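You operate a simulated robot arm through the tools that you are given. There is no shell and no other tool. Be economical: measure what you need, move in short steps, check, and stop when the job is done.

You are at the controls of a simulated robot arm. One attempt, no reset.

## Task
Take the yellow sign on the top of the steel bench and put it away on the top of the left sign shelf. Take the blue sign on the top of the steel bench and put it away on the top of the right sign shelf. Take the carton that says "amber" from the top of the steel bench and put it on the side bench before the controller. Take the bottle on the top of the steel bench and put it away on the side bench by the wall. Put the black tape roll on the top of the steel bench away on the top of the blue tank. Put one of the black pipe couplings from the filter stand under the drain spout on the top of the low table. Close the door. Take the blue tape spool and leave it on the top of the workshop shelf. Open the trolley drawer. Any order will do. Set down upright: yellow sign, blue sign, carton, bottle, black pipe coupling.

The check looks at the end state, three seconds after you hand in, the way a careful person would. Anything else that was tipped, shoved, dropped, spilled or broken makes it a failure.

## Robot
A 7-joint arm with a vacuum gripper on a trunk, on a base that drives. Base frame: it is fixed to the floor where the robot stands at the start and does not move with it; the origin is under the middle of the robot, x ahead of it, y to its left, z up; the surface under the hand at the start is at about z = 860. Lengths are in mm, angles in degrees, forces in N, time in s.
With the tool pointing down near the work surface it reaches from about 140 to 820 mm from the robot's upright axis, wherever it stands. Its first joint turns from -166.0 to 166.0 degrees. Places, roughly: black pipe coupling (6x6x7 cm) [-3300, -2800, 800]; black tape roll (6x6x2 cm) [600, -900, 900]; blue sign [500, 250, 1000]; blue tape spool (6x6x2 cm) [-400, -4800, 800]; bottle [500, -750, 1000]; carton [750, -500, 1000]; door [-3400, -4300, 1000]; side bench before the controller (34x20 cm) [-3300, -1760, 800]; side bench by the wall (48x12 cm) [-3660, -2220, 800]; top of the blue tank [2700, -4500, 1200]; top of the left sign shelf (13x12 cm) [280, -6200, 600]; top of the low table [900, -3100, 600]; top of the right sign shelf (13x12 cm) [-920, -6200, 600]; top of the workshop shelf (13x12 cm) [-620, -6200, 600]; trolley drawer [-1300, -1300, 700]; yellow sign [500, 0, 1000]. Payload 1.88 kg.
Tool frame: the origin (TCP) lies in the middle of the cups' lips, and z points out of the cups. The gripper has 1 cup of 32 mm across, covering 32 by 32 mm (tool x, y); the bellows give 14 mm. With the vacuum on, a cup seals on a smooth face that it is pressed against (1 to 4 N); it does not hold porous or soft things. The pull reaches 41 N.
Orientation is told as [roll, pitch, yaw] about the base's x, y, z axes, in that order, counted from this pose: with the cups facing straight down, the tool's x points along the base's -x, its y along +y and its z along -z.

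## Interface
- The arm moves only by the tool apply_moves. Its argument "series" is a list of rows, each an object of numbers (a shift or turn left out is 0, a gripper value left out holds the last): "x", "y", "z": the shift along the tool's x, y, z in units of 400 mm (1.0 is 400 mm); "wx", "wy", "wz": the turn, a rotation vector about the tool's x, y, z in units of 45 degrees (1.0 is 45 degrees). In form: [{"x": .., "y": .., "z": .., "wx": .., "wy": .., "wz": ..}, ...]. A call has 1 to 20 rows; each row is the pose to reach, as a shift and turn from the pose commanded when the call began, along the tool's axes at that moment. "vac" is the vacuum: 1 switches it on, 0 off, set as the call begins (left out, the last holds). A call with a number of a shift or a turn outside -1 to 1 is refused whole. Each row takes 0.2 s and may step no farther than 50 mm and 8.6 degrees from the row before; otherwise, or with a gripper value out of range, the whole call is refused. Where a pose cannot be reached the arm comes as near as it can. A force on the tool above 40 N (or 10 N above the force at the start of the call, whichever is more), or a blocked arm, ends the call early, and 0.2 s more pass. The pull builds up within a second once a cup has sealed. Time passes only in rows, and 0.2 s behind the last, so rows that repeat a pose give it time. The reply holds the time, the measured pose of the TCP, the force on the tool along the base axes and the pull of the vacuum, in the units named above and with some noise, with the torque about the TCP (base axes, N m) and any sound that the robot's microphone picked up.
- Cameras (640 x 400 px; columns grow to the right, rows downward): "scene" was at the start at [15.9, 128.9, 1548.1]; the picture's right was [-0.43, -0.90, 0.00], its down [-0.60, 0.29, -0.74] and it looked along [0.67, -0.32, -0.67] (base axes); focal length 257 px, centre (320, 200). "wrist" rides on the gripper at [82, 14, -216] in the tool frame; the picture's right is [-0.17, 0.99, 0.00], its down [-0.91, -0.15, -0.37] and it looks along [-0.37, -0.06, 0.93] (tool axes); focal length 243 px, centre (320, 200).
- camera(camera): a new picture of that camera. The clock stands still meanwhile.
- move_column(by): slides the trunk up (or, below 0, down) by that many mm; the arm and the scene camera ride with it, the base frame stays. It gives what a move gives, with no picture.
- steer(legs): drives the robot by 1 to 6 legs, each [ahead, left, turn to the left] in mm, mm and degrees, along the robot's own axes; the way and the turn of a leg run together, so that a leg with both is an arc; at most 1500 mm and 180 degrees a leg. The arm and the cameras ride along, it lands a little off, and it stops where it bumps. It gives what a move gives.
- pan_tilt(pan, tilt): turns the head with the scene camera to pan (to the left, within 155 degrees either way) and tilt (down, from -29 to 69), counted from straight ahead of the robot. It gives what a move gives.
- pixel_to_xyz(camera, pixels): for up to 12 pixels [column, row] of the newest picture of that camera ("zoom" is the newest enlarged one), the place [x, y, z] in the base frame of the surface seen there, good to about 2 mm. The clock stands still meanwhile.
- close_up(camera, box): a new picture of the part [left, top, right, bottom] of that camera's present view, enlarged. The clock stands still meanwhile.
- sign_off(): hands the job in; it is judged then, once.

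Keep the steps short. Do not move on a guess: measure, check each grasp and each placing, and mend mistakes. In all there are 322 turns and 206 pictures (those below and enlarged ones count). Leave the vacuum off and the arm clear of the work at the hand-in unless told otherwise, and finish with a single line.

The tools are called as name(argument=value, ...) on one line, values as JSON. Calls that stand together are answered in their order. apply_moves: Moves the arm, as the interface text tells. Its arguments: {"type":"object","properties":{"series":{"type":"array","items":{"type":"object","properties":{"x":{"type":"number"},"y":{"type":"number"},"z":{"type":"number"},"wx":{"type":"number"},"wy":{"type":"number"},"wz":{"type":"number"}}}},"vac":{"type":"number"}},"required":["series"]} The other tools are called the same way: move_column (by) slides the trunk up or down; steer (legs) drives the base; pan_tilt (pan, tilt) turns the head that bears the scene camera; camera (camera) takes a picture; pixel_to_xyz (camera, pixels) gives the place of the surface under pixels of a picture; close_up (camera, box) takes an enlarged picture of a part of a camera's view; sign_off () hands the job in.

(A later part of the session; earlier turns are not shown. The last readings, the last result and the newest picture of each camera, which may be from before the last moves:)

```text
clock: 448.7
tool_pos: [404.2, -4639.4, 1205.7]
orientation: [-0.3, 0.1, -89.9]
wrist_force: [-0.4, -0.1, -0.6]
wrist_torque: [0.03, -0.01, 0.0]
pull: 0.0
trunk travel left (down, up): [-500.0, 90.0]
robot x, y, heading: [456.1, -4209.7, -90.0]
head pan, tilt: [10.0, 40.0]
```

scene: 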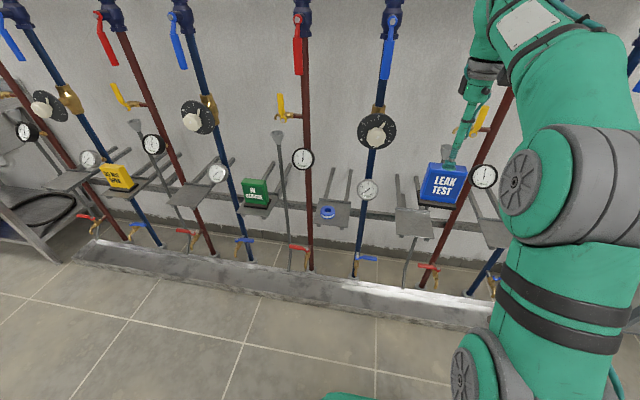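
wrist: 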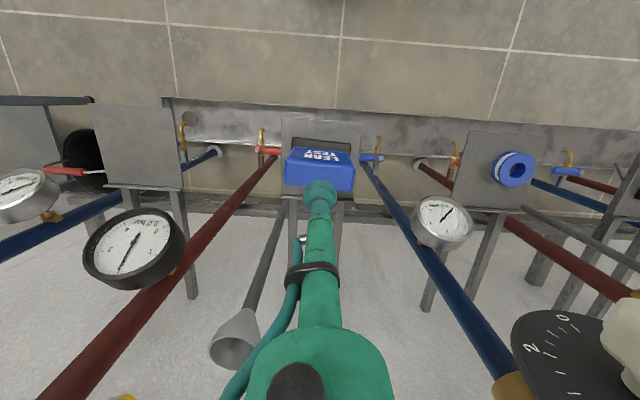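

Look east toward the tank from here to plan that placing.

pan_tilt(pan=85, tilt=15)

camera(camera="scene")

```text
clock: 450.2
tool_pos: [405.3, -4638.6, 1204.9]
orientation: [-0.3, 0.0, -90.0]
wrist_force: [-0.4, 0.9, -0.5]
wrist_torque: [0.01, -0.01, 0.0]
pull: 0.1
trunk travel left (down, up): [-500.0, 90.0]
robot x, y, heading: [458.2, -4214.8, -90.2]
head pan, tilt: [85.0, 15.0]
```

```text
114 pictures are left
```

scene: 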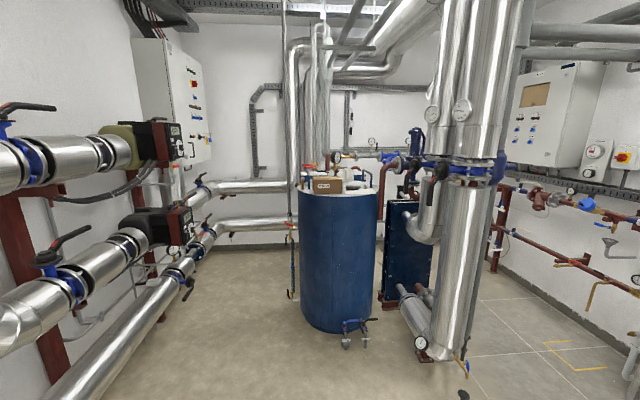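

pixel_to_xyz(camera="scene", pixels=[[327, 185], [340, 193], [360, 190], [308, 170], [335, 260], [347, 340], [285, 290], [420, 345], [100, 380], [435, 230], [350, 325], [320, 195]])

close_up(camera="scene", box=[270, 130, 430, 230])

```text
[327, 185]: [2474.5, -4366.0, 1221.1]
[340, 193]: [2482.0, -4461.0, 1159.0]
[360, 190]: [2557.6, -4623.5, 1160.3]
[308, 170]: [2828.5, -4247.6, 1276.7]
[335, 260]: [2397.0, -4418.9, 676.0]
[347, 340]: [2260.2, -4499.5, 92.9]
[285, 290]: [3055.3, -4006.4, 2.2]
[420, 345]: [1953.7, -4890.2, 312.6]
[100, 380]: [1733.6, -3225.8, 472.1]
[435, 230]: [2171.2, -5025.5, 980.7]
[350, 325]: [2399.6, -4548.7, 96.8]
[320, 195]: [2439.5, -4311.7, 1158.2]
```

```text
4.00 times, centred on (350, 180) of scene
```

zoom: 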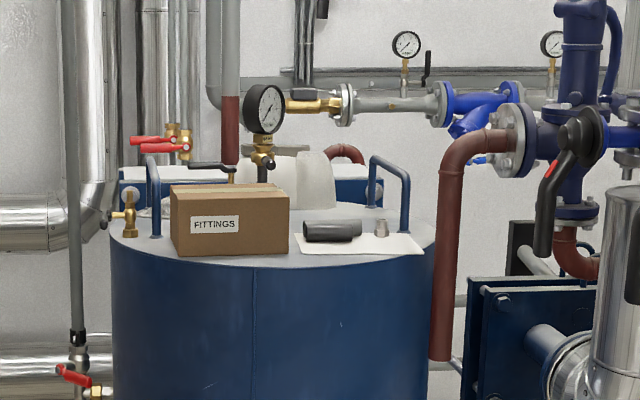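

steer(legs=[[0, -580, 0], [-1500, 0, 0], [-1500, 0, 0]])

```text
clock: 467.5
tool_pos: [-147.8, -1668.4, 1205.7]
orientation: [-0.2, 0.0, -89.0]
wrist_force: [0.2, -0.5, 0.5]
wrist_torque: [0.01, 0.02, 0.04]
pull: 0.1
trunk travel left (down, up): [-500.0, 90.0]
robot x, y, heading: [-109.1, -1240.6, -88.6]
head pan, tilt: [85.0, 15.0]
```

steer(legs=[[-400, 0, 0], [0, 0, 88.6], [120, 0, 0]])

pan_tilt(pan=0, tilt=42)

camera(camera="wrist")

camera(camera="scene")

```text
clock: 474.6
tool_pos: [431.2, -897.6, 1204.9]
orientation: [-0.3, 0.1, -0.5]
wrist_force: [-0.6, 0.3, 0.7]
wrist_torque: [-0.01, -0.01, 0.02]
pull: 0.0
trunk travel left (down, up): [-500.0, 90.0]
robot x, y, heading: [4.1, -840.8, -0.4]
head pan, tilt: [85.0, 15.0]
```

```text
clock: 476.1
tool_pos: [429.8, -896.5, 1205.0]
orientation: [-0.3, 0.0, -0.5]
wrist_force: [0.3, 0.2, 0.3]
wrist_torque: [-0.02, 0.02, -0.01]
pull: 0.0
trunk travel left (down, up): [-500.0, 90.0]
robot x, y, heading: [4.7, -845.3, -0.4]
head pan, tilt: [0.0, 42.0]
```

```text
112 pictures are left
```

wrist: 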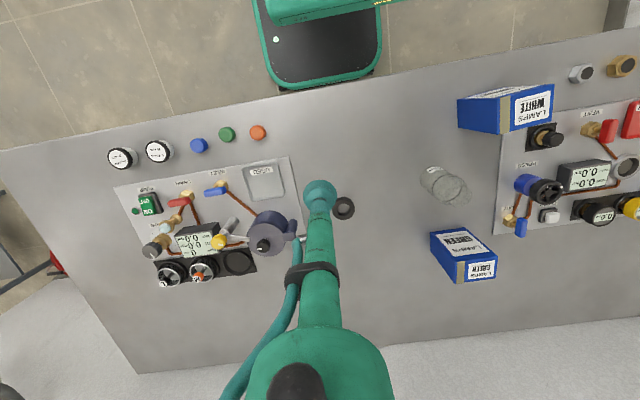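

```text
111 pictures are left
```

scene: 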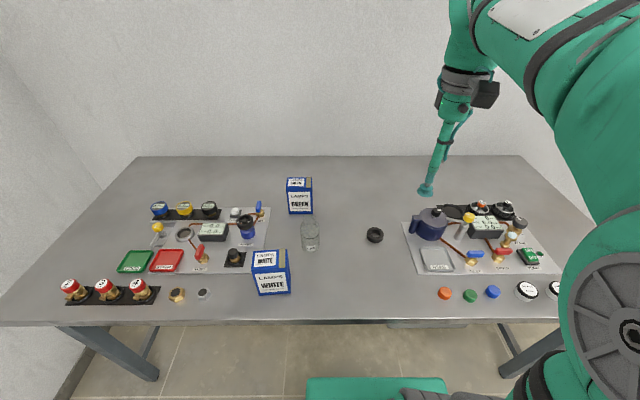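

close_up(camera="scene", box=[345, 205, 425, 255])

pixel_to_xyz(camera="scene", pixels=[[375, 229], [369, 234], [381, 234], [375, 240], [375, 234], [408, 225], [430, 220], [432, 210]])

```text
8.00 times, centred on (385, 230) of scene
```

zoom: 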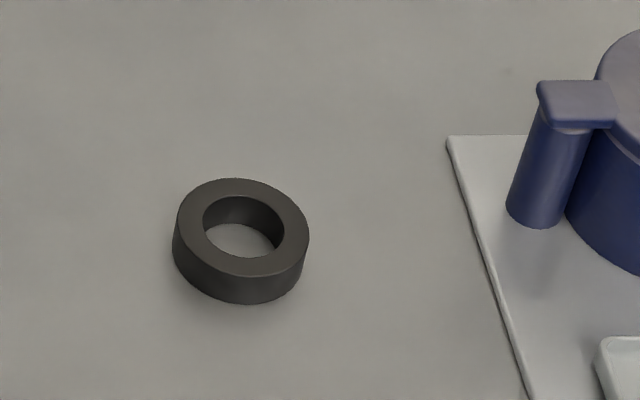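

```text
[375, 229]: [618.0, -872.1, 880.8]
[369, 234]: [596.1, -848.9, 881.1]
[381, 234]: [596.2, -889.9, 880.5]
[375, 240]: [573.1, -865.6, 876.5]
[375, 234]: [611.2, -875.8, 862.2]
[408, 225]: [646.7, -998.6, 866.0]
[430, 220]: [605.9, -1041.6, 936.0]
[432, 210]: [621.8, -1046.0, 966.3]
```

The roll's hole (~37 mm) is larger than the cup, so sealing may be hard. Move above it and look closely.

apply_moves(series=[{"x": -0.1, "y": 0.02}, {"x": -0.2, "y": 0.04}, {"x": -0.3, "y": 0.06}, {"x": -0.4175, "y": 0.07}, {"x": -0.4175, "y": 0.07, "z": 0.12}, {"x": -0.4175, "y": 0.07, "z": 0.24}, {"x": -0.4175, "y": 0.07, "z": 0.36}, {"x": -0.4175, "y": 0.07, "z": 0.48}, {"x": -0.4175, "y": 0.07, "z": 0.6}, {"x": -0.4175, "y": 0.07, "z": 0.69}, {"x": -0.4175, "y": 0.07, "z": 0.69}])

close_up(camera="wrist", box=[250, 120, 390, 240])

pixel_to_xyz(camera="zoom", pixels=[[260, 150], [270, 150], [280, 150], [320, 100], [320, 90], [360, 150], [370, 150], [380, 150], [320, 120], [300, 150]])

```text
clock: 478.6
tool_pos: [595.0, -871.1, 926.5]
orientation: [-0.3, -0.1, -0.5]
wrist_force: [0.2, -0.4, 0.3]
wrist_torque: [-0.02, 0.01, -0.01]
pull: 0.1
trunk travel left (down, up): [-500.0, 90.0]
robot x, y, heading: [2.9, -844.1, -0.3]
head pan, tilt: [0.0, 42.0]
```

```text
3.33 times, centred on (320, 180) of wrist
```

zoom: 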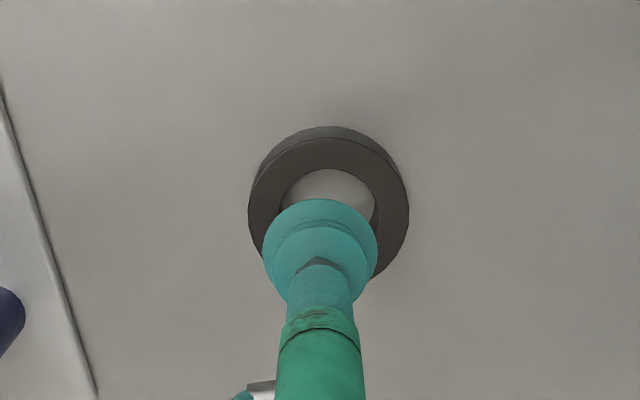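

```text
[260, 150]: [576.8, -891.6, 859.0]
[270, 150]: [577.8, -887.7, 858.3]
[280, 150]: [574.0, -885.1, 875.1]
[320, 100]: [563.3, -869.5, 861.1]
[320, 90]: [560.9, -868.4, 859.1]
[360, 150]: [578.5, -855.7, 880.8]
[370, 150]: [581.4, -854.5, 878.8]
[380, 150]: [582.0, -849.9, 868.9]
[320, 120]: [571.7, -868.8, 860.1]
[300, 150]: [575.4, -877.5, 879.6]
```

pixel_to_xyz(camera="zoom", pixels=[[253, 210], [263, 210], [278, 205], [381, 210], [390, 210], [404, 210], [330, 142], [330, 165], [330, 175], [345, 185]])

```text
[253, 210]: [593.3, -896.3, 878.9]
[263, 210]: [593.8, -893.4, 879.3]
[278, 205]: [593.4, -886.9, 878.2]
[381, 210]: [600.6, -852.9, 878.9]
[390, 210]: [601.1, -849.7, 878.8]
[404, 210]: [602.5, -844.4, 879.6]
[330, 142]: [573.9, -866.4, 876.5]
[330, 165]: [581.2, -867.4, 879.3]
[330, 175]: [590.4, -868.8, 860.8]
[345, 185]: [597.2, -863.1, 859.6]
```

Roll: centre ≈(597.5,-870), OD≈55, hole≈32–33 mm. Try a gentle centred press with vacuum, limited to z≈876.

apply_moves(series=[{"x": -0.006, "y": 0.002, "z": 0.05}, {"x": -0.006, "y": 0.002, "z": 0.1}, {"x": -0.006, "y": 0.002, "z": 0.115}, {"x": -0.006, "y": 0.002, "z": 0.122}, {"x": -0.006, "y": 0.002, "z": 0.126}, {"x": -0.006, "y": 0.002, "z": 0.126}, {"x": -0.006, "y": 0.002, "z": 0.126}, {"x": -0.006, "y": 0.002, "z": 0.126}], vac=1)

close_up(camera="wrist", box=[270, 140, 370, 240])

```text
clock: 480.4
tool_pos: [598.4, -870.9, 880.2]
orientation: [-0.3, 0.0, -0.5]
wrist_force: [0.2, 0.5, 3.1]
wrist_torque: [0.12, 0.0, -0.02]
pull: 41.0
trunk travel left (down, up): [-500.0, 90.0]
robot x, y, heading: [4.0, -843.9, -0.5]
head pan, tilt: [0.0, 42.0]
```

```text
4.00 times, centred on (320, 190) of wrist
```

zoom: 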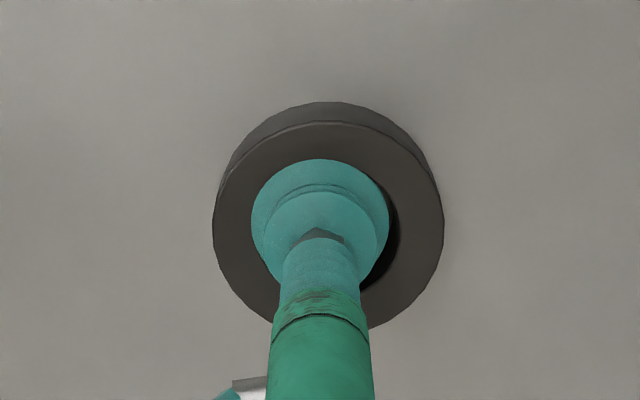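

Sealed at 41 N. Lift slowly and check.

apply_moves(series=[{"z": -0.02}, {"z": -0.05}, {"z": -0.1}, {"z": -0.2}, {"z": -0.3}, {"z": -0.4}, {"z": -0.5}, {"z": -0.6}, {"z": -0.7}, {"z": -0.8}, {"x": 0.1, "z": -0.8}, {"x": 0.2, "z": -0.8}, {"x": 0.3, "z": -0.8}, {"x": 0.4, "z": -0.8}, {"x": 0.4, "z": -0.8}])

camera(camera="scene")

```text
clock: 483.6
tool_pos: [438.3, -868.0, 1199.0]
orientation: [-0.3, 0.1, -0.4]
wrist_force: [-0.2, 0.8, 0.2]
wrist_torque: [0.01, 0.0, -0.03]
pull: 40.7
trunk travel left (down, up): [-500.0, 90.0]
robot x, y, heading: [4.3, -842.1, -0.5]
head pan, tilt: [0.0, 42.0]
```

```text
107 pictures are left
```

scene: 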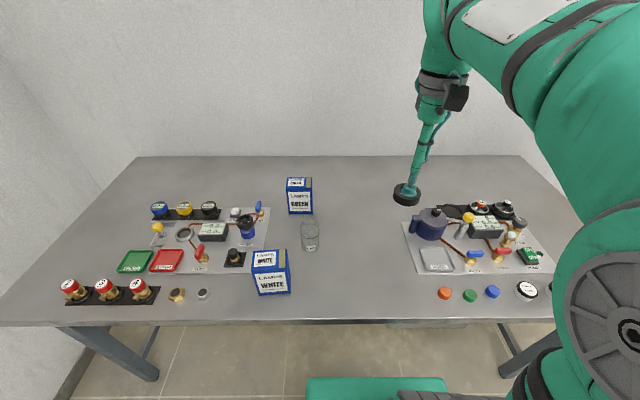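

Roll held. Drive toward the tank.

steer(legs=[[-140, 0, 0], [0, 0, -89.5], [1500, 0, 0], [1500, 0, 0]])

```text
clock: 502.2
tool_pos: [-161.8, -4171.0, 1199.1]
orientation: [-0.3, 0.1, -90.9]
wrist_force: [-0.4, 0.2, 0.5]
wrist_torque: [0.01, 0.02, -0.02]
pull: 40.6
trunk travel left (down, up): [-500.0, 90.0]
robot x, y, heading: [-137.0, -3735.7, -90.8]
head pan, tilt: [0.0, 42.0]
```

steer(legs=[[500, 0, 0], [0, 0, 90.8], [1300, 0, 0]])

move_column(by=90)

pan_tilt(pan=-5, tilt=20)

camera(camera="scene")

```text
clock: 515.2
tool_pos: [1608.8, -4307.2, 1198.3]
orientation: [-0.3, 0.1, -1.9]
wrist_force: [0.4, 0.6, -0.1]
wrist_torque: [0.0, 0.01, 0.0]
pull: 40.6
trunk travel left (down, up): [-500.0, 90.0]
robot x, y, heading: [1173.6, -4270.1, -1.8]
head pan, tilt: [0.0, 42.0]
```

```text
clock: 516.5
tool_pos: [1607.4, -4306.8, 1286.9]
orientation: [-0.2, 0.1, -1.9]
wrist_force: [-0.3, 0.3, 0.0]
wrist_torque: [0.0, -0.03, 0.03]
pull: 40.9
trunk travel left (down, up): [-590.0, 0.0]
robot x, y, heading: [1174.5, -4272.9, -1.8]
head pan, tilt: [0.0, 42.0]
```

```text
clock: 517.3
tool_pos: [1608.4, -4307.0, 1288.7]
orientation: [-0.2, 0.1, -1.9]
wrist_force: [0.2, 0.3, 0.2]
wrist_torque: [-0.02, -0.04, -0.01]
pull: 40.9
trunk travel left (down, up): [-590.0, 0.0]
robot x, y, heading: [1175.3, -4271.1, -1.8]
head pan, tilt: [-5.0, 20.0]
```

```text
106 pictures are left
```

scene: 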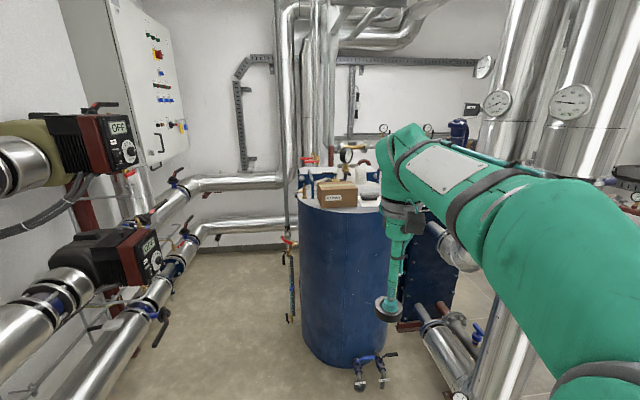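

steer(legs=[[480, 0, 1.8]])

pan_tilt(pan=-10, tilt=25)

camera(camera="scene")

close_up(camera="scene", box=[210, 90, 450, 240])

```text
clock: 520.2
tool_pos: [2086.3, -4301.1, 1287.7]
orientation: [-0.3, 0.1, 0.0]
wrist_force: [0.5, -0.6, -0.2]
wrist_torque: [0.0, -0.01, 0.0]
pull: 40.3
trunk travel left (down, up): [-590.0, 0.0]
robot x, y, heading: [1648.1, -4286.8, 0.2]
head pan, tilt: [-5.0, 20.0]
```

```text
clock: 520.8
tool_pos: [2086.3, -4300.7, 1287.7]
orientation: [-0.3, 0.1, -0.1]
wrist_force: [0.9, -0.3, -1.5]
wrist_torque: [0.02, -0.03, -0.01]
pull: 41.0
trunk travel left (down, up): [-590.0, 0.0]
robot x, y, heading: [1652.7, -4275.1, -0.1]
head pan, tilt: [-10.0, 25.0]
```

```text
105 pictures are left
```

scene: 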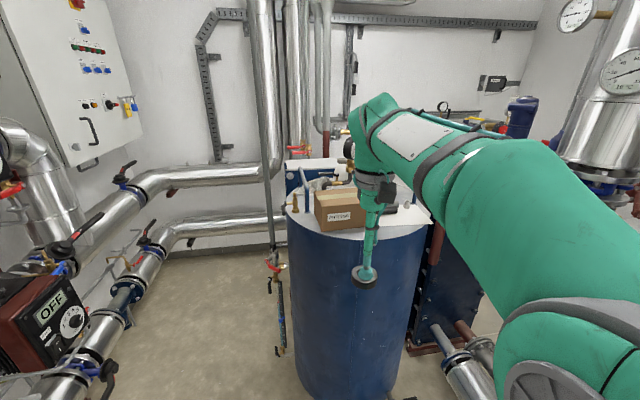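

```text
2.67 times, centred on (330, 165) of scene
```

zoom: 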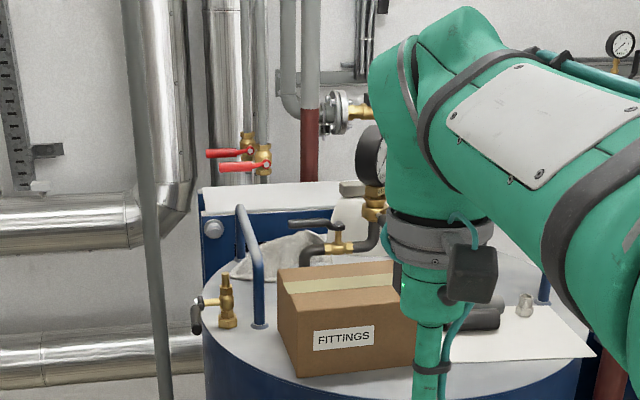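

apply_moves(series=[{"z": -0.1}, {"z": -0.2}, {"z": -0.25}])

steer(legs=[[200, -80, 0]])

camera(camera="wrist")

camera(camera="scene")

```text
clock: 521.6
tool_pos: [2088.6, -4298.8, 1387.0]
orientation: [-0.3, 0.1, 0.0]
wrist_force: [-0.3, 0.0, -0.9]
wrist_torque: [-0.01, -0.02, -0.01]
pull: 40.5
trunk travel left (down, up): [-590.0, 0.0]
robot x, y, heading: [1652.2, -4279.1, 0.1]
head pan, tilt: [-10.0, 25.0]
```

```text
clock: 523.3
tool_pos: [2286.4, -4378.1, 1387.4]
orientation: [-0.4, 0.0, 0.2]
wrist_force: [0.0, 0.4, 0.0]
wrist_torque: [0.01, 0.01, 0.02]
pull: 40.5
trunk travel left (down, up): [-590.0, 0.0]
robot x, y, heading: [1847.5, -4359.4, 0.2]
head pan, tilt: [-10.0, 25.0]
```

```text
103 pictures are left
```

wrist: 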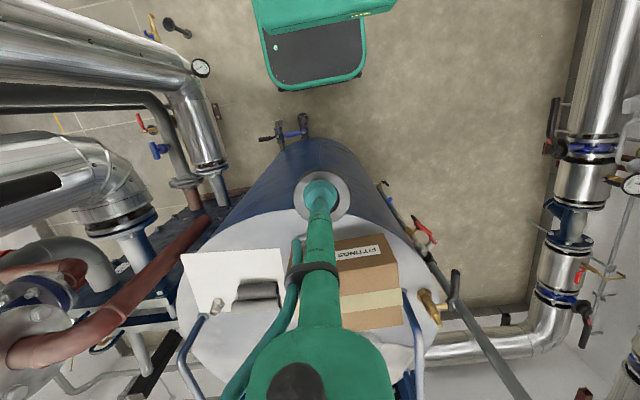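

```text
102 pictures are left
```

scene: 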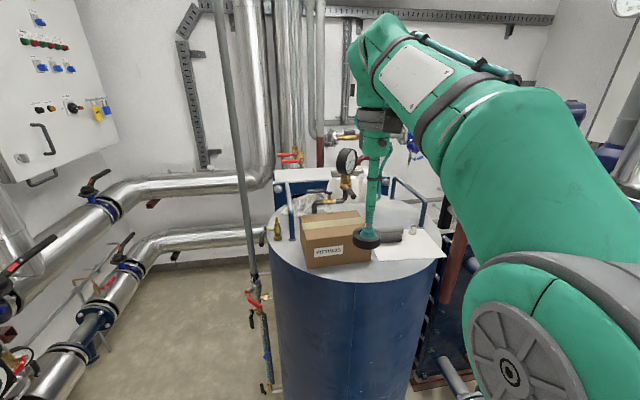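

pixel_to_xyz(camera="wrist", pixels=[[250, 225], [270, 235], [280, 248], [183, 257], [345, 242], [380, 238], [360, 225], [380, 225], [235, 240], [280, 215], [288, 260], [345, 275]])

close_up(camera="wrist", box=[170, 170, 430, 340])

```text
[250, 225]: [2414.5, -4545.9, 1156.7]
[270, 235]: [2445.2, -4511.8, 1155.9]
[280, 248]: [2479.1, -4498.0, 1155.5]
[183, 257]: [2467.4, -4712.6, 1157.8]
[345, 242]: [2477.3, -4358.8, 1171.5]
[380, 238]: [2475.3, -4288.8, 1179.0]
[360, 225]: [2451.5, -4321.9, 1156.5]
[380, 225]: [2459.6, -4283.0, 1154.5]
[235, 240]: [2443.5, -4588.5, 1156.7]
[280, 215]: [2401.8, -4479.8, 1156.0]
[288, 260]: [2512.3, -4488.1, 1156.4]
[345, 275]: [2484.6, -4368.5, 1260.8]
```

```text
2.35 times, centred on (300, 255) of wrist
```

zoom: 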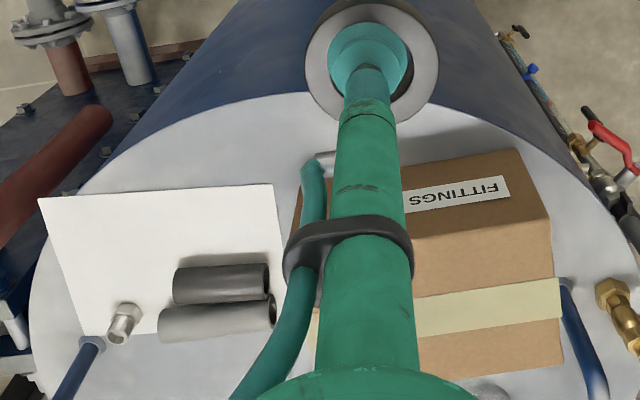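

close_up(camera="scene", box=[290, 190, 450, 290])

pixel_to_xyz(camera="zoom", pixels=[[90, 310], [315, 285], [300, 250], [330, 310], [350, 260], [360, 270], [375, 280], [420, 270], [260, 345], [310, 200], [400, 150]])

```text
4.00 times, centred on (370, 240) of scene
```

zoom: 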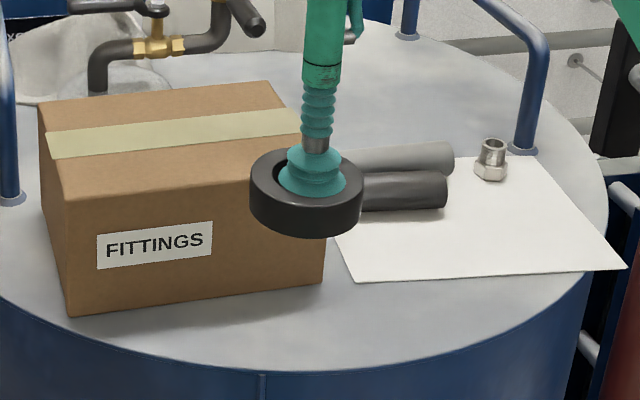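

```text
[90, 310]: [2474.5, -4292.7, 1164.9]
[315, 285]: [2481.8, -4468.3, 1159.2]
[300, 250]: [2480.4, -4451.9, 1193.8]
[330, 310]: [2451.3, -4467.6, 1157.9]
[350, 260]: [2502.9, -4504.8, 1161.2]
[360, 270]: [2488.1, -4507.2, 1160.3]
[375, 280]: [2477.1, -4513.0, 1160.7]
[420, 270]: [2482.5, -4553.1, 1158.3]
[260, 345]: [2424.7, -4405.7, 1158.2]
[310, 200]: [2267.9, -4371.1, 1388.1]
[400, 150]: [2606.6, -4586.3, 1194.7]
```

Free strip: rim x≈2402 to paper/box fronts x≈2477. Target (2442,-4500,1157). Move over it at height.

apply_moves(series=[{"x": -0.08, "y": -0.061}, {"x": -0.16, "y": -0.122}, {"x": -0.24, "y": -0.183}, {"x": -0.32, "y": -0.244}, {"x": -0.387, "y": -0.305}, {"x": -0.387, "y": -0.305, "z": 0.1}, {"x": -0.387, "y": -0.305, "z": 0.2}, {"x": -0.387, "y": -0.305, "z": 0.3}, {"x": -0.387, "y": -0.305, "z": 0.4}, {"x": -0.387, "y": -0.305, "z": 0.4}])

close_up(camera="wrist", box=[200, 110, 440, 290])

close_up(camera="scene", box=[290, 190, 450, 290])

```text
clock: 525.5
tool_pos: [2442.1, -4498.7, 1228.5]
orientation: [-0.3, 0.1, 0.3]
wrist_force: [-0.4, -0.1, -0.7]
wrist_torque: [0.01, -0.01, 0.01]
pull: 40.9
out of reach, approached as far as the arm can: row 5
trunk travel left (down, up): [-590.0, 0.0]
robot x, y, heading: [1846.6, -4357.8, 0.4]
head pan, tilt: [-10.0, 25.0]
```

```text
2.22 times, centred on (320, 200) of wrist
```

zoom: 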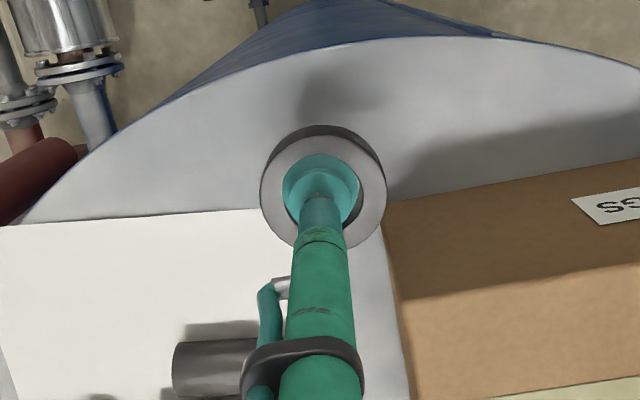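

```text
4.00 times, centred on (370, 240) of scene
```

zoom: 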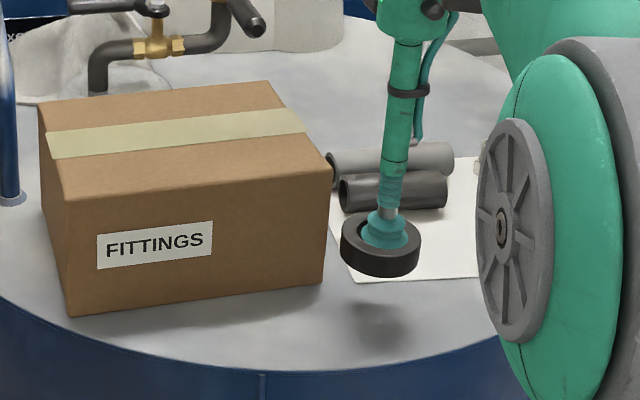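

Clear. Lower to contact.

apply_moves(series=[{"z": 0.06}, {"z": 0.1}, {"z": 0.118}, {"z": 0.124}, {"z": 0.124}])

```text
clock: 526.7
tool_pos: [2439.9, -4500.4, 1178.3]
orientation: [-0.3, 0.0, 0.2]
wrist_force: [0.3, 0.2, -0.4]
wrist_torque: [0.0, 0.0, 0.0]
pull: 40.9
trunk travel left (down, up): [-590.0, 0.0]
robot x, y, heading: [1847.4, -4356.0, 0.3]
head pan, tilt: [-10.0, 25.0]
```

apply_moves(series=[{"z": 0.005}, {"z": 0.01}, {"z": 0.01}])

```text
clock: 527.5
tool_pos: [2440.9, -4501.4, 1174.6]
orientation: [-0.3, -0.2, 0.2]
wrist_force: [0.4, -0.9, 14.2]
wrist_torque: [0.13, 0.0, -0.01]
pull: 40.5
trunk travel left (down, up): [-590.0, 0.0]
robot x, y, heading: [1851.1, -4361.9, 0.4]
head pan, tilt: [-10.0, 25.0]
```

Contact. Release and rise, then look.

apply_moves(series=[{"z": -0.005}, {"z": -0.005}, {"z": -0.005}, {"z": -0.005}, {"z": -0.02}, {"z": -0.08}, {"z": -0.18}, {"z": -0.28}, {"z": -0.38}, {"z": -0.48}], vac=0)

camera(camera="wrist")

```text
clock: 529.7
tool_pos: [2440.7, -4499.9, 1364.5]
orientation: [-0.3, 0.2, 0.3]
wrist_force: [-0.4, 0.9, 0.3]
wrist_torque: [0.02, 0.04, 0.0]
pull: 0.1
trunk travel left (down, up): [-590.0, 0.0]
robot x, y, heading: [1849.9, -4359.7, 0.2]
head pan, tilt: [-10.0, 25.0]
```

```text
97 pictures are left
```

wrist: 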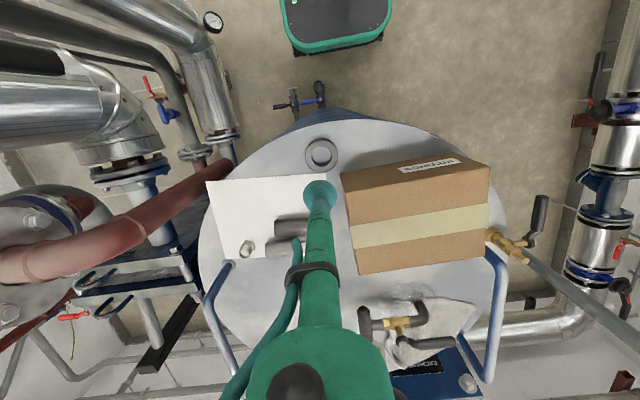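

Roll is placed. Retract and drive back for the bottle.

apply_moves(series=[{"x": 0.1}, {"x": 0.2, "y": 0.05}, {"x": 0.3, "y": 0.1}, {"x": 0.4, "y": 0.15}, {"x": 0.5, "y": 0.2, "z": 0.1}, {"x": 0.5, "y": 0.25, "z": 0.2}, {"x": 0.5, "y": 0.3, "z": 0.2}])

steer(legs=[[-1400, 0, 0], [-570, 0, 0], [0, 0, 90]])

move_column(by=-90)

```text
refused: row 5 steps farther than a row can; nothing moved
```

```text
clock: 541.2
tool_pos: [444.3, -4245.2, 1365.2]
orientation: [-0.4, 0.2, 23.7]
wrist_force: [-0.1, 1.2, 0.3]
wrist_torque: [0.03, -0.01, 0.01]
pull: 0.0
trunk travel left (down, up): [-590.0, 0.0]
robot x, y, heading: [-157.7, -4351.7, 23.9]
head pan, tilt: [-10.0, 25.0]
stopped in leg 3: the robot was blocked; the commanded pose is now the measured one
```

```text
clock: 542.4
tool_pos: [442.6, -4244.7, 1274.0]
orientation: [-0.4, 0.1, 23.6]
wrist_force: [0.1, 0.6, 0.0]
wrist_torque: [-0.02, 0.03, 0.0]
pull: 0.1
trunk travel left (down, up): [-500.0, 90.0]
robot x, y, heading: [-153.0, -4350.5, 23.7]
head pan, tilt: [-10.0, 25.0]
```

The turn was blocked (and the arm retract was refused). Look toward the cart to check nothing was displaced.

pan_tilt(pan=-110, tilt=45)

camera(camera="scene")

```text
clock: 544.2
tool_pos: [444.1, -4244.6, 1274.4]
orientation: [-0.3, 0.1, 23.6]
wrist_force: [0.4, 0.4, 0.0]
wrist_torque: [-0.01, -0.01, 0.02]
pull: 0.2
trunk travel left (down, up): [-500.0, 90.0]
robot x, y, heading: [-153.5, -4354.4, 23.9]
head pan, tilt: [-110.0, 45.0]
```

```text
96 pictures are left
```

scene: 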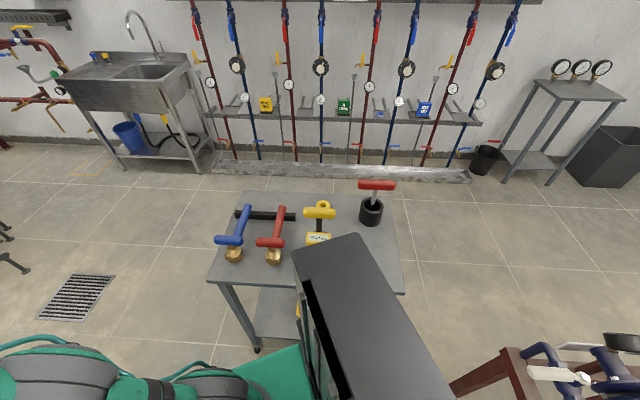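

pixel_to_xyz(camera="scene", pixels=[[212, 278], [404, 291], [243, 194], [388, 202], [320, 250], [330, 262], [370, 222], [257, 352], [320, 209], [376, 185]])

```text
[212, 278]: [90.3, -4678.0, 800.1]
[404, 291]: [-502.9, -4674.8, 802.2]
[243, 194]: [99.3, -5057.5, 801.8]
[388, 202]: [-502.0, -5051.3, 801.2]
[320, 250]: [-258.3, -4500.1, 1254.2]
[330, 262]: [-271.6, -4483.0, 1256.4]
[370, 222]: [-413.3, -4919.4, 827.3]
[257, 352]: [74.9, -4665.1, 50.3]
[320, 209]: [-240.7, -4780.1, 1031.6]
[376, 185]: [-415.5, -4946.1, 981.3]
```

Cart and its items haven't moved. Move away before completing the turn; also retract the arm.

steer(legs=[[100, 200, 0], [0, 0, 66]])

apply_moves(series=[{"x": 0.1}, {"x": 0.2}, {"x": 0.3}, {"x": 0.4, "z": 0.05}, {"x": 0.45, "z": 0.1}])

```text
clock: 548.8
tool_pos: [-13.3, -3532.9, 1275.0]
orientation: [-0.3, 0.1, 90.9]
wrist_force: [0.3, 0.7, 0.6]
wrist_torque: [0.02, -0.05, 0.01]
pull: 0.2
trunk travel left (down, up): [-500.0, 90.0]
robot x, y, heading: [-146.4, -4128.4, 90.8]
head pan, tilt: [-110.0, 45.0]
```

```text
clock: 550.0
tool_pos: [-11.7, -3713.1, 1233.0]
orientation: [-0.4, 0.1, 90.9]
wrist_force: [0.0, -0.6, 0.7]
wrist_torque: [0.0, 0.0, 0.01]
pull: 0.0
trunk travel left (down, up): [-500.0, 90.0]
robot x, y, heading: [-145.5, -4127.4, 91.0]
head pan, tilt: [-110.0, 45.0]
```

steer(legs=[[0, 0, -1], [1500, 0, 0], [1500, 0, 0]])

pan_tilt(pan=0, tilt=42)

```text
clock: 564.6
tool_pos: [12.3, -760.1, 1233.3]
orientation: [-0.3, 0.0, 88.7]
wrist_force: [1.3, -0.1, 0.3]
wrist_torque: [-0.03, -0.03, -0.02]
pull: 0.0
trunk travel left (down, up): [-500.0, 90.0]
robot x, y, heading: [-142.6, -1168.9, 88.8]
head pan, tilt: [-110.0, 45.0]
```

```text
clock: 566.5
tool_pos: [12.2, -760.9, 1232.8]
orientation: [-0.3, 0.1, 88.7]
wrist_force: [0.0, -1.1, -0.6]
wrist_torque: [0.01, 0.0, -0.02]
pull: 0.1
trunk travel left (down, up): [-500.0, 90.0]
robot x, y, heading: [-141.7, -1172.3, 89.0]
head pan, tilt: [0.0, 42.0]
```

steer(legs=[[480, 0, 0], [0, 0, -89], [150, 0, 0]])

camera(camera="scene")

camera(camera="wrist")

```text
clock: 574.2
tool_pos: [435.4, -834.3, 1234.4]
orientation: [-0.3, 0.2, -1.3]
wrist_force: [-0.5, -2.1, 0.2]
wrist_torque: [-0.01, -0.01, 0.02]
pull: 0.1
trunk travel left (down, up): [-500.0, 90.0]
robot x, y, heading: [25.9, -681.9, -1.4]
head pan, tilt: [0.0, 42.0]
```

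```text
95 pictures are left
```

scene: 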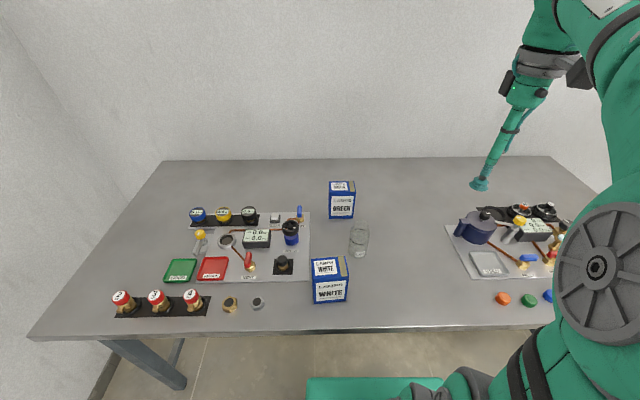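

```text
94 pictures are left
```

wrist: 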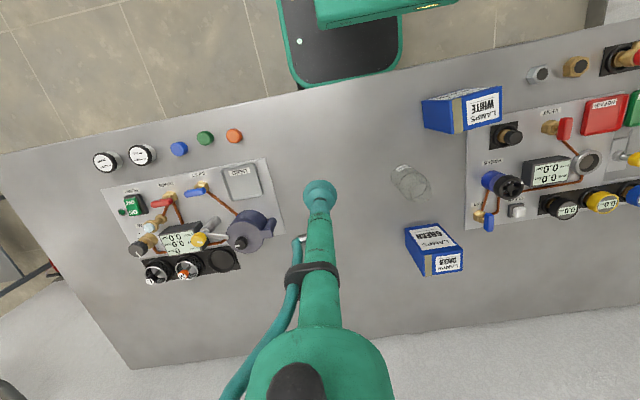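

close_up(camera="wrist", box=[370, 140, 470, 220])

close_up(camera="scene", box=[320, 210, 400, 270])

pixel_to_xyz(camera="zoom", pixels=[[312, 130], [312, 150], [290, 150], [330, 150], [312, 250], [290, 290], [320, 320], [350, 300], [312, 220]])

```text
5.00 times, centred on (420, 180) of wrist
```

zoom: 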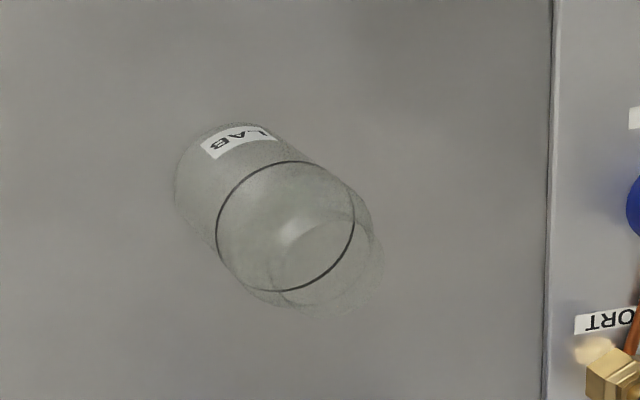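

```text
6.67 times, centred on (360, 240) of scene
```

zoom: 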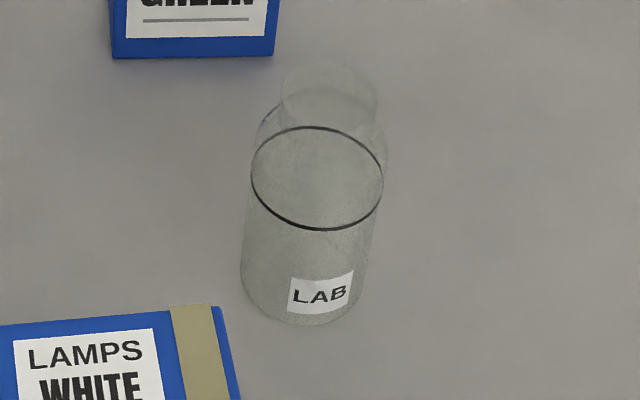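

```text
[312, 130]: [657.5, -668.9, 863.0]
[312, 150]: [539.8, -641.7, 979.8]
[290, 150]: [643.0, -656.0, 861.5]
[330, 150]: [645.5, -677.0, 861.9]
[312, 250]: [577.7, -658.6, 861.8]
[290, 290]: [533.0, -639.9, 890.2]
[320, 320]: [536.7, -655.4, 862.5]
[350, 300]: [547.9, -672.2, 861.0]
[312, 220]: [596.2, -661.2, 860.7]
```

Bottle centre is about (566,-655), top near z≈1000. Move above at z≈1090 and look.

apply_moves(series=[{"x": -0.065, "y": 0.09}, {"x": -0.13, "y": 0.18}, {"x": -0.195, "y": 0.27}, {"x": -0.26, "y": 0.36}, {"x": -0.315, "y": 0.44}, {"x": -0.315, "y": 0.44, "z": 0.1}, {"x": -0.315, "y": 0.44, "z": 0.2}, {"x": -0.315, "y": 0.44, "z": 0.3}, {"x": -0.315, "y": 0.44, "z": 0.36}, {"x": -0.315, "y": 0.44, "z": 0.36}])

close_up(camera="wrist", box=[240, 100, 400, 220])

close_up(camera="scene", box=[310, 190, 410, 270])

```text
clock: 576.4
tool_pos: [564.2, -661.8, 1086.8]
orientation: [-0.3, 0.1, -1.5]
wrist_force: [0.2, 0.4, -0.3]
wrist_torque: [-0.01, 0.0, 0.02]
pull: 0.1
trunk travel left (down, up): [-500.0, 90.0]
robot x, y, heading: [25.5, -683.3, -1.7]
head pan, tilt: [0.0, 42.0]
```

```text
3.33 times, centred on (320, 160) of wrist
```

zoom: 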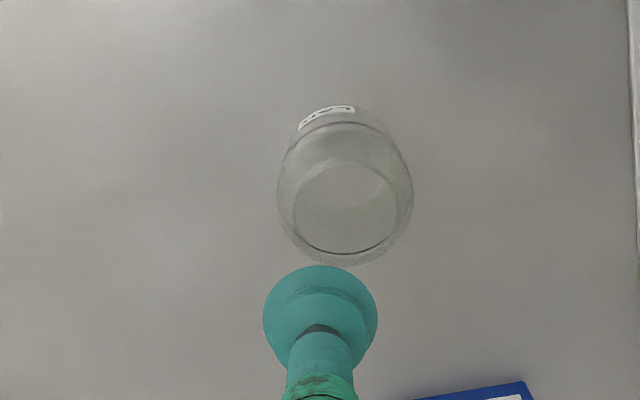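

```text
5.00 times, centred on (360, 230) of scene
```

zoom: 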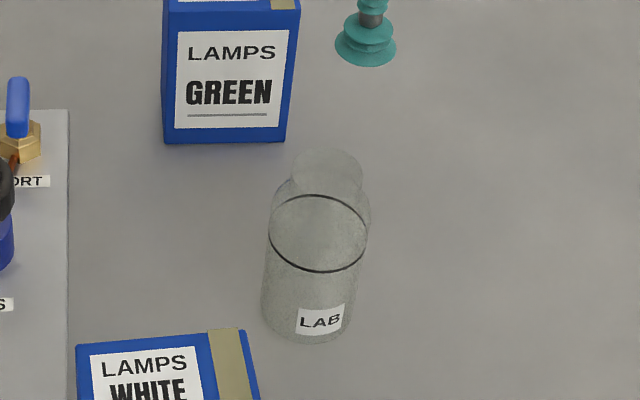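

pixel_to_xyz(camera="scene", pixels=[[320, 200], [361.6, 225.6], [362, 223], [366, 216], [359, 257], [364, 254], [320, 180]])

pixel_to_xyz(camera="zoom", pixels=[[320, 320], [305, 320], [335, 315], [328, 178], [328, 165], [380, 160], [310, 342]])

```text
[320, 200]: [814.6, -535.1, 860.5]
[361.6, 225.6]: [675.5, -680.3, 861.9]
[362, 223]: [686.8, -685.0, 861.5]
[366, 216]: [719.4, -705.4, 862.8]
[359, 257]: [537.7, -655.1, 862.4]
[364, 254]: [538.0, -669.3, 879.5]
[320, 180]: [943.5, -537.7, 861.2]
```

```text
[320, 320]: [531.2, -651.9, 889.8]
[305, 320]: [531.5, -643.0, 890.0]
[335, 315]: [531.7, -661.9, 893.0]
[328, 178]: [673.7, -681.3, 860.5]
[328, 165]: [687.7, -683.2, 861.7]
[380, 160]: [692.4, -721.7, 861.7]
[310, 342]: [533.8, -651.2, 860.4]
```

Estimated axis (562,-651), top ≈975. Shift and lower to z≈1005 and look.

apply_moves(series=[{"x": 0.005, "y": 0.027, "z": 0.07}, {"x": 0.005, "y": 0.027, "z": 0.14}, {"x": 0.005, "y": 0.027, "z": 0.2}, {"x": 0.005, "y": 0.027, "z": 0.2}])

close_up(camera="wrist", box=[260, 120, 380, 220])

close_up(camera="scene", box=[310, 190, 410, 270])

```text
clock: 577.4
tool_pos: [563.0, -652.4, 1007.7]
orientation: [-0.4, 0.1, -1.5]
wrist_force: [0.2, -0.6, 0.1]
wrist_torque: [0.01, 0.0, 0.01]
pull: 0.1
trunk travel left (down, up): [-500.0, 90.0]
robot x, y, heading: [29.2, -683.0, -1.2]
head pan, tilt: [0.0, 42.0]
```

```text
4.00 times, centred on (320, 170) of wrist
```

zoom: 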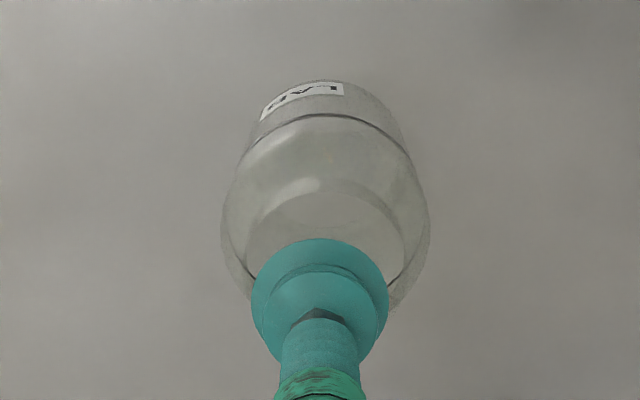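

```text
5.00 times, centred on (360, 230) of scene
```

zoom: 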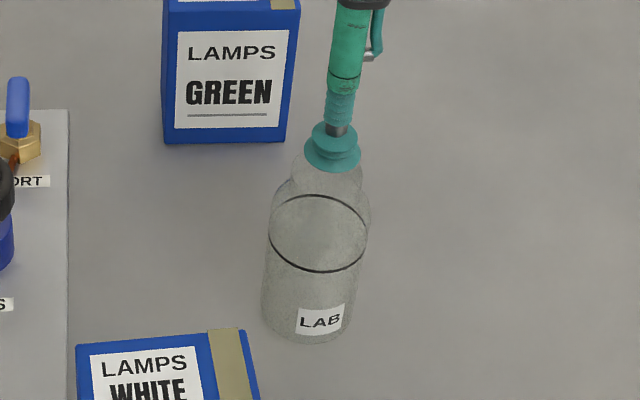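

apply_moves(series=[{"y": 0.003, "z": 0.03}, {"y": 0.003, "z": 0.045}, {"y": 0.003, "z": 0.055}, {"y": 0.003, "z": 0.065}, {"y": 0.003, "z": 0.065}], vac=1)

```text
clock: 578.6
tool_pos: [563.5, -651.1, 984.0]
orientation: [-0.3, -0.2, -1.3]
wrist_force: [0.9, -3.6, 30.3]
wrist_torque: [0.03, -0.09, 0.04]
pull: 40.9
trunk travel left (down, up): [-500.0, 90.0]
robot x, y, heading: [26.5, -679.5, -1.2]
head pan, tilt: [0.0, 42.0]
```

Sealed on the top (z≈985). Lift gently.

apply_moves(series=[{"z": -0.01}, {"z": -0.04}, {"z": -0.1}, {"z": -0.17}, {"z": -0.25}, {"z": -0.33}, {"z": -0.41}, {"z": -0.49}, {"z": -0.57}, {"z": -0.62}, {"x": 0.08, "z": -0.62}, {"x": 0.16, "z": -0.62}, {"x": 0.24, "z": -0.62}, {"x": 0.3, "z": -0.62}, {"x": 0.3, "z": -0.62}])

camera(camera="scene")

```text
clock: 581.8
tool_pos: [446.6, -643.2, 1230.7]
orientation: [-0.4, 0.2, -1.5]
wrist_force: [-0.8, -1.0, -0.5]
wrist_torque: [-0.02, -0.04, -0.01]
pull: 40.3
trunk travel left (down, up): [-500.0, 90.0]
robot x, y, heading: [28.2, -681.3, -1.6]
head pan, tilt: [0.0, 42.0]
```

```text
87 pictures are left
```

scene: 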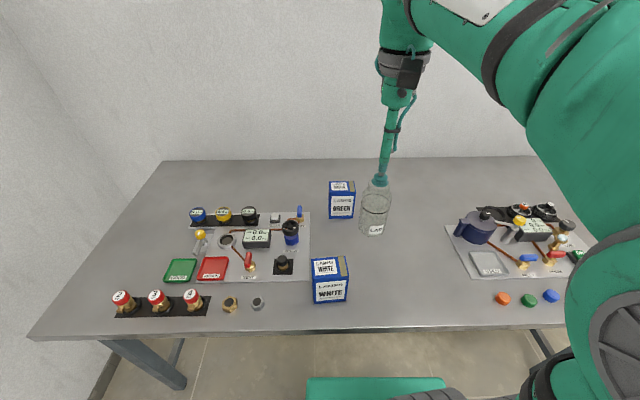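

Bottle held. Drive to the wall side bench.

steer(legs=[[-210, 150, 0], [0, 0, -178.5], [1200, 0, 0]])

```text
clock: 596.8
tool_pos: [-1827.3, -544.2, 1230.9]
orientation: [-0.3, 0.1, 178.9]
wrist_force: [-0.9, -0.5, -0.5]
wrist_torque: [-0.01, 0.04, 0.0]
pull: 40.8
trunk travel left (down, up): [-500.0, 90.0]
robot x, y, heading: [-1404.1, -505.4, 178.9]
head pan, tilt: [0.0, 42.0]
```

steer(legs=[[1150, 0, 1.1], [0, 1500, 0], [0, 320, 0]])

camera(camera="scene")

```text
clock: 611.4
tool_pos: [-2967.9, -2345.0, 1230.1]
orientation: [-0.3, 0.1, -179.9]
wrist_force: [0.1, -0.2, -1.5]
wrist_torque: [0.0, 0.01, 0.0]
pull: 40.7
trunk travel left (down, up): [-500.0, 90.0]
robot x, y, heading: [-2548.6, -2300.5, -179.9]
head pan, tilt: [0.0, 42.0]
```

```text
86 pictures are left
```

scene: 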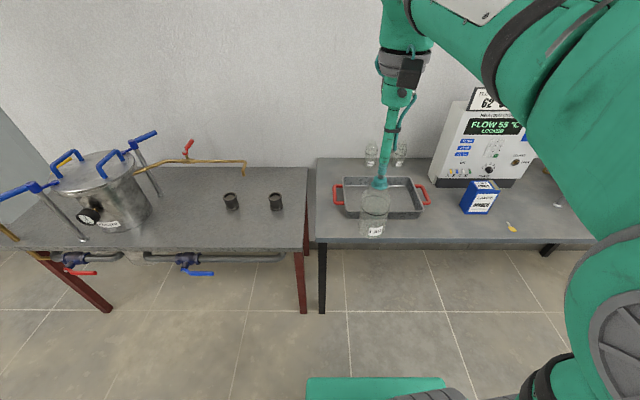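

close_up(camera="scene", box=[300, 130, 440, 230])

pixel_to_xyz(camera="zoom", pixels=[[75, 135], [120, 150], [180, 150], [230, 145], [170, 165], [310, 150], [455, 150], [445, 165], [330, 160], [80, 200], [150, 230], [120, 190]])

```text
4.00 times, centred on (370, 180) of scene
```

zoom: 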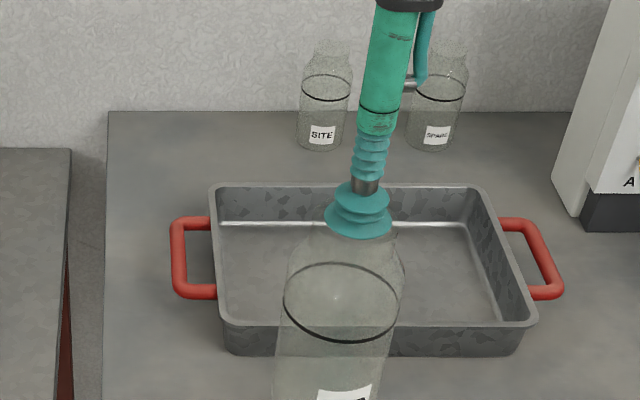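

```text
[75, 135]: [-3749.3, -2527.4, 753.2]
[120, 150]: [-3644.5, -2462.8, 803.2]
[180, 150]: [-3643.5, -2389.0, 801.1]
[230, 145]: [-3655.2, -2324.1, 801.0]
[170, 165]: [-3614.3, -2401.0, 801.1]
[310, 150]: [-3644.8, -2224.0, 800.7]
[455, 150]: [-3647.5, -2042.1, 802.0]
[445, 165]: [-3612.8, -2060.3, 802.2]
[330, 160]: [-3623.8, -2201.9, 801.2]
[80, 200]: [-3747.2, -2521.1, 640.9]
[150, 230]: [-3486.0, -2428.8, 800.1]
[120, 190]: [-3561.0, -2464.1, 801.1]
```

Target (-3658,-2330), beside the SITE bottle. Drive closer and raise the trunk.

steer(legs=[[345, 0, 0]])

move_column(by=60)

```text
clock: 613.6
tool_pos: [-3309.6, -2347.5, 1231.5]
orientation: [-0.3, 0.2, -179.7]
wrist_force: [1.0, -0.1, -1.0]
wrist_torque: [0.02, 0.01, 0.01]
pull: 41.0
trunk travel left (down, up): [-500.0, 90.0]
robot x, y, heading: [-2889.7, -2298.5, -179.4]
head pan, tilt: [0.0, 42.0]
```

```text
clock: 614.6
tool_pos: [-3308.1, -2348.2, 1289.9]
orientation: [-0.3, 0.2, -179.7]
wrist_force: [-0.2, 1.0, -0.9]
wrist_torque: [-0.03, -0.02, -0.02]
pull: 40.4
trunk travel left (down, up): [-560.0, 30.0]
robot x, y, heading: [-2887.2, -2301.3, -179.6]
head pan, tilt: [0.0, 42.0]
```

apply_moves(series=[{"x": -0.0975, "y": -0.005, "z": 0.055}, {"x": -0.195, "y": -0.01, "z": 0.11}, {"x": -0.2925, "y": -0.015, "z": 0.165}, {"x": -0.39, "y": -0.02, "z": 0.22}, {"x": -0.4875, "y": -0.025, "z": 0.275}, {"x": -0.585, "y": -0.03, "z": 0.33}, {"x": -0.6825, "y": -0.035, "z": 0.385}, {"x": -0.78, "y": -0.04, "z": 0.44}, {"x": -0.82, "y": -0.045, "z": 0.52}, {"x": -0.82, "y": -0.045, "z": 0.6}, {"x": -0.82, "y": -0.045, "z": 0.6}])

camera(camera="wrist")

camera(camera="scene")

```text
clock: 617.0
tool_pos: [-3637.7, -2334.4, 1052.1]
orientation: [-0.3, 0.1, -179.6]
wrist_force: [0.3, 0.3, 0.5]
wrist_torque: [0.02, -0.02, 0.0]
pull: 40.4
trunk travel left (down, up): [-560.0, 30.0]
robot x, y, heading: [-2890.4, -2300.5, -179.2]
head pan, tilt: [0.0, 42.0]
```

```text
84 pictures are left
```

wrist: 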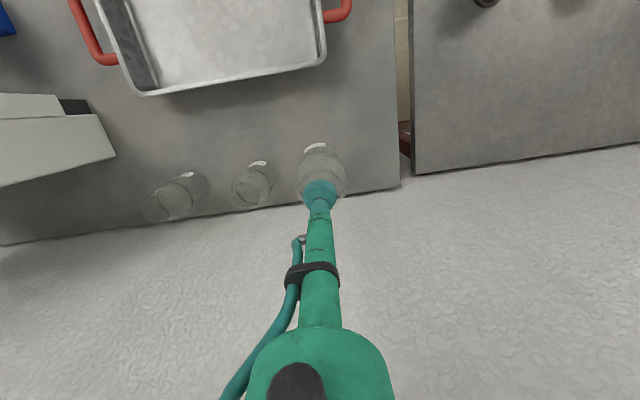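

```text
83 pictures are left
```

scene: 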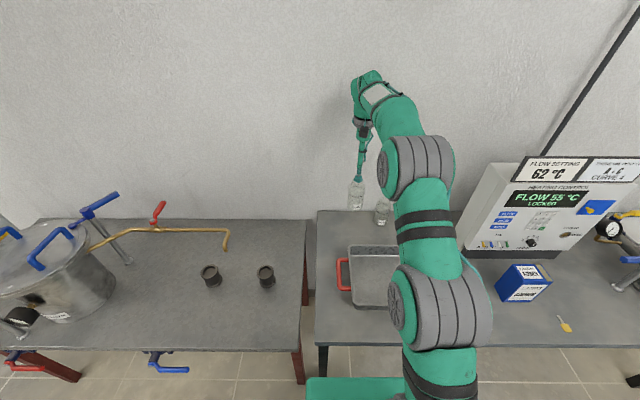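

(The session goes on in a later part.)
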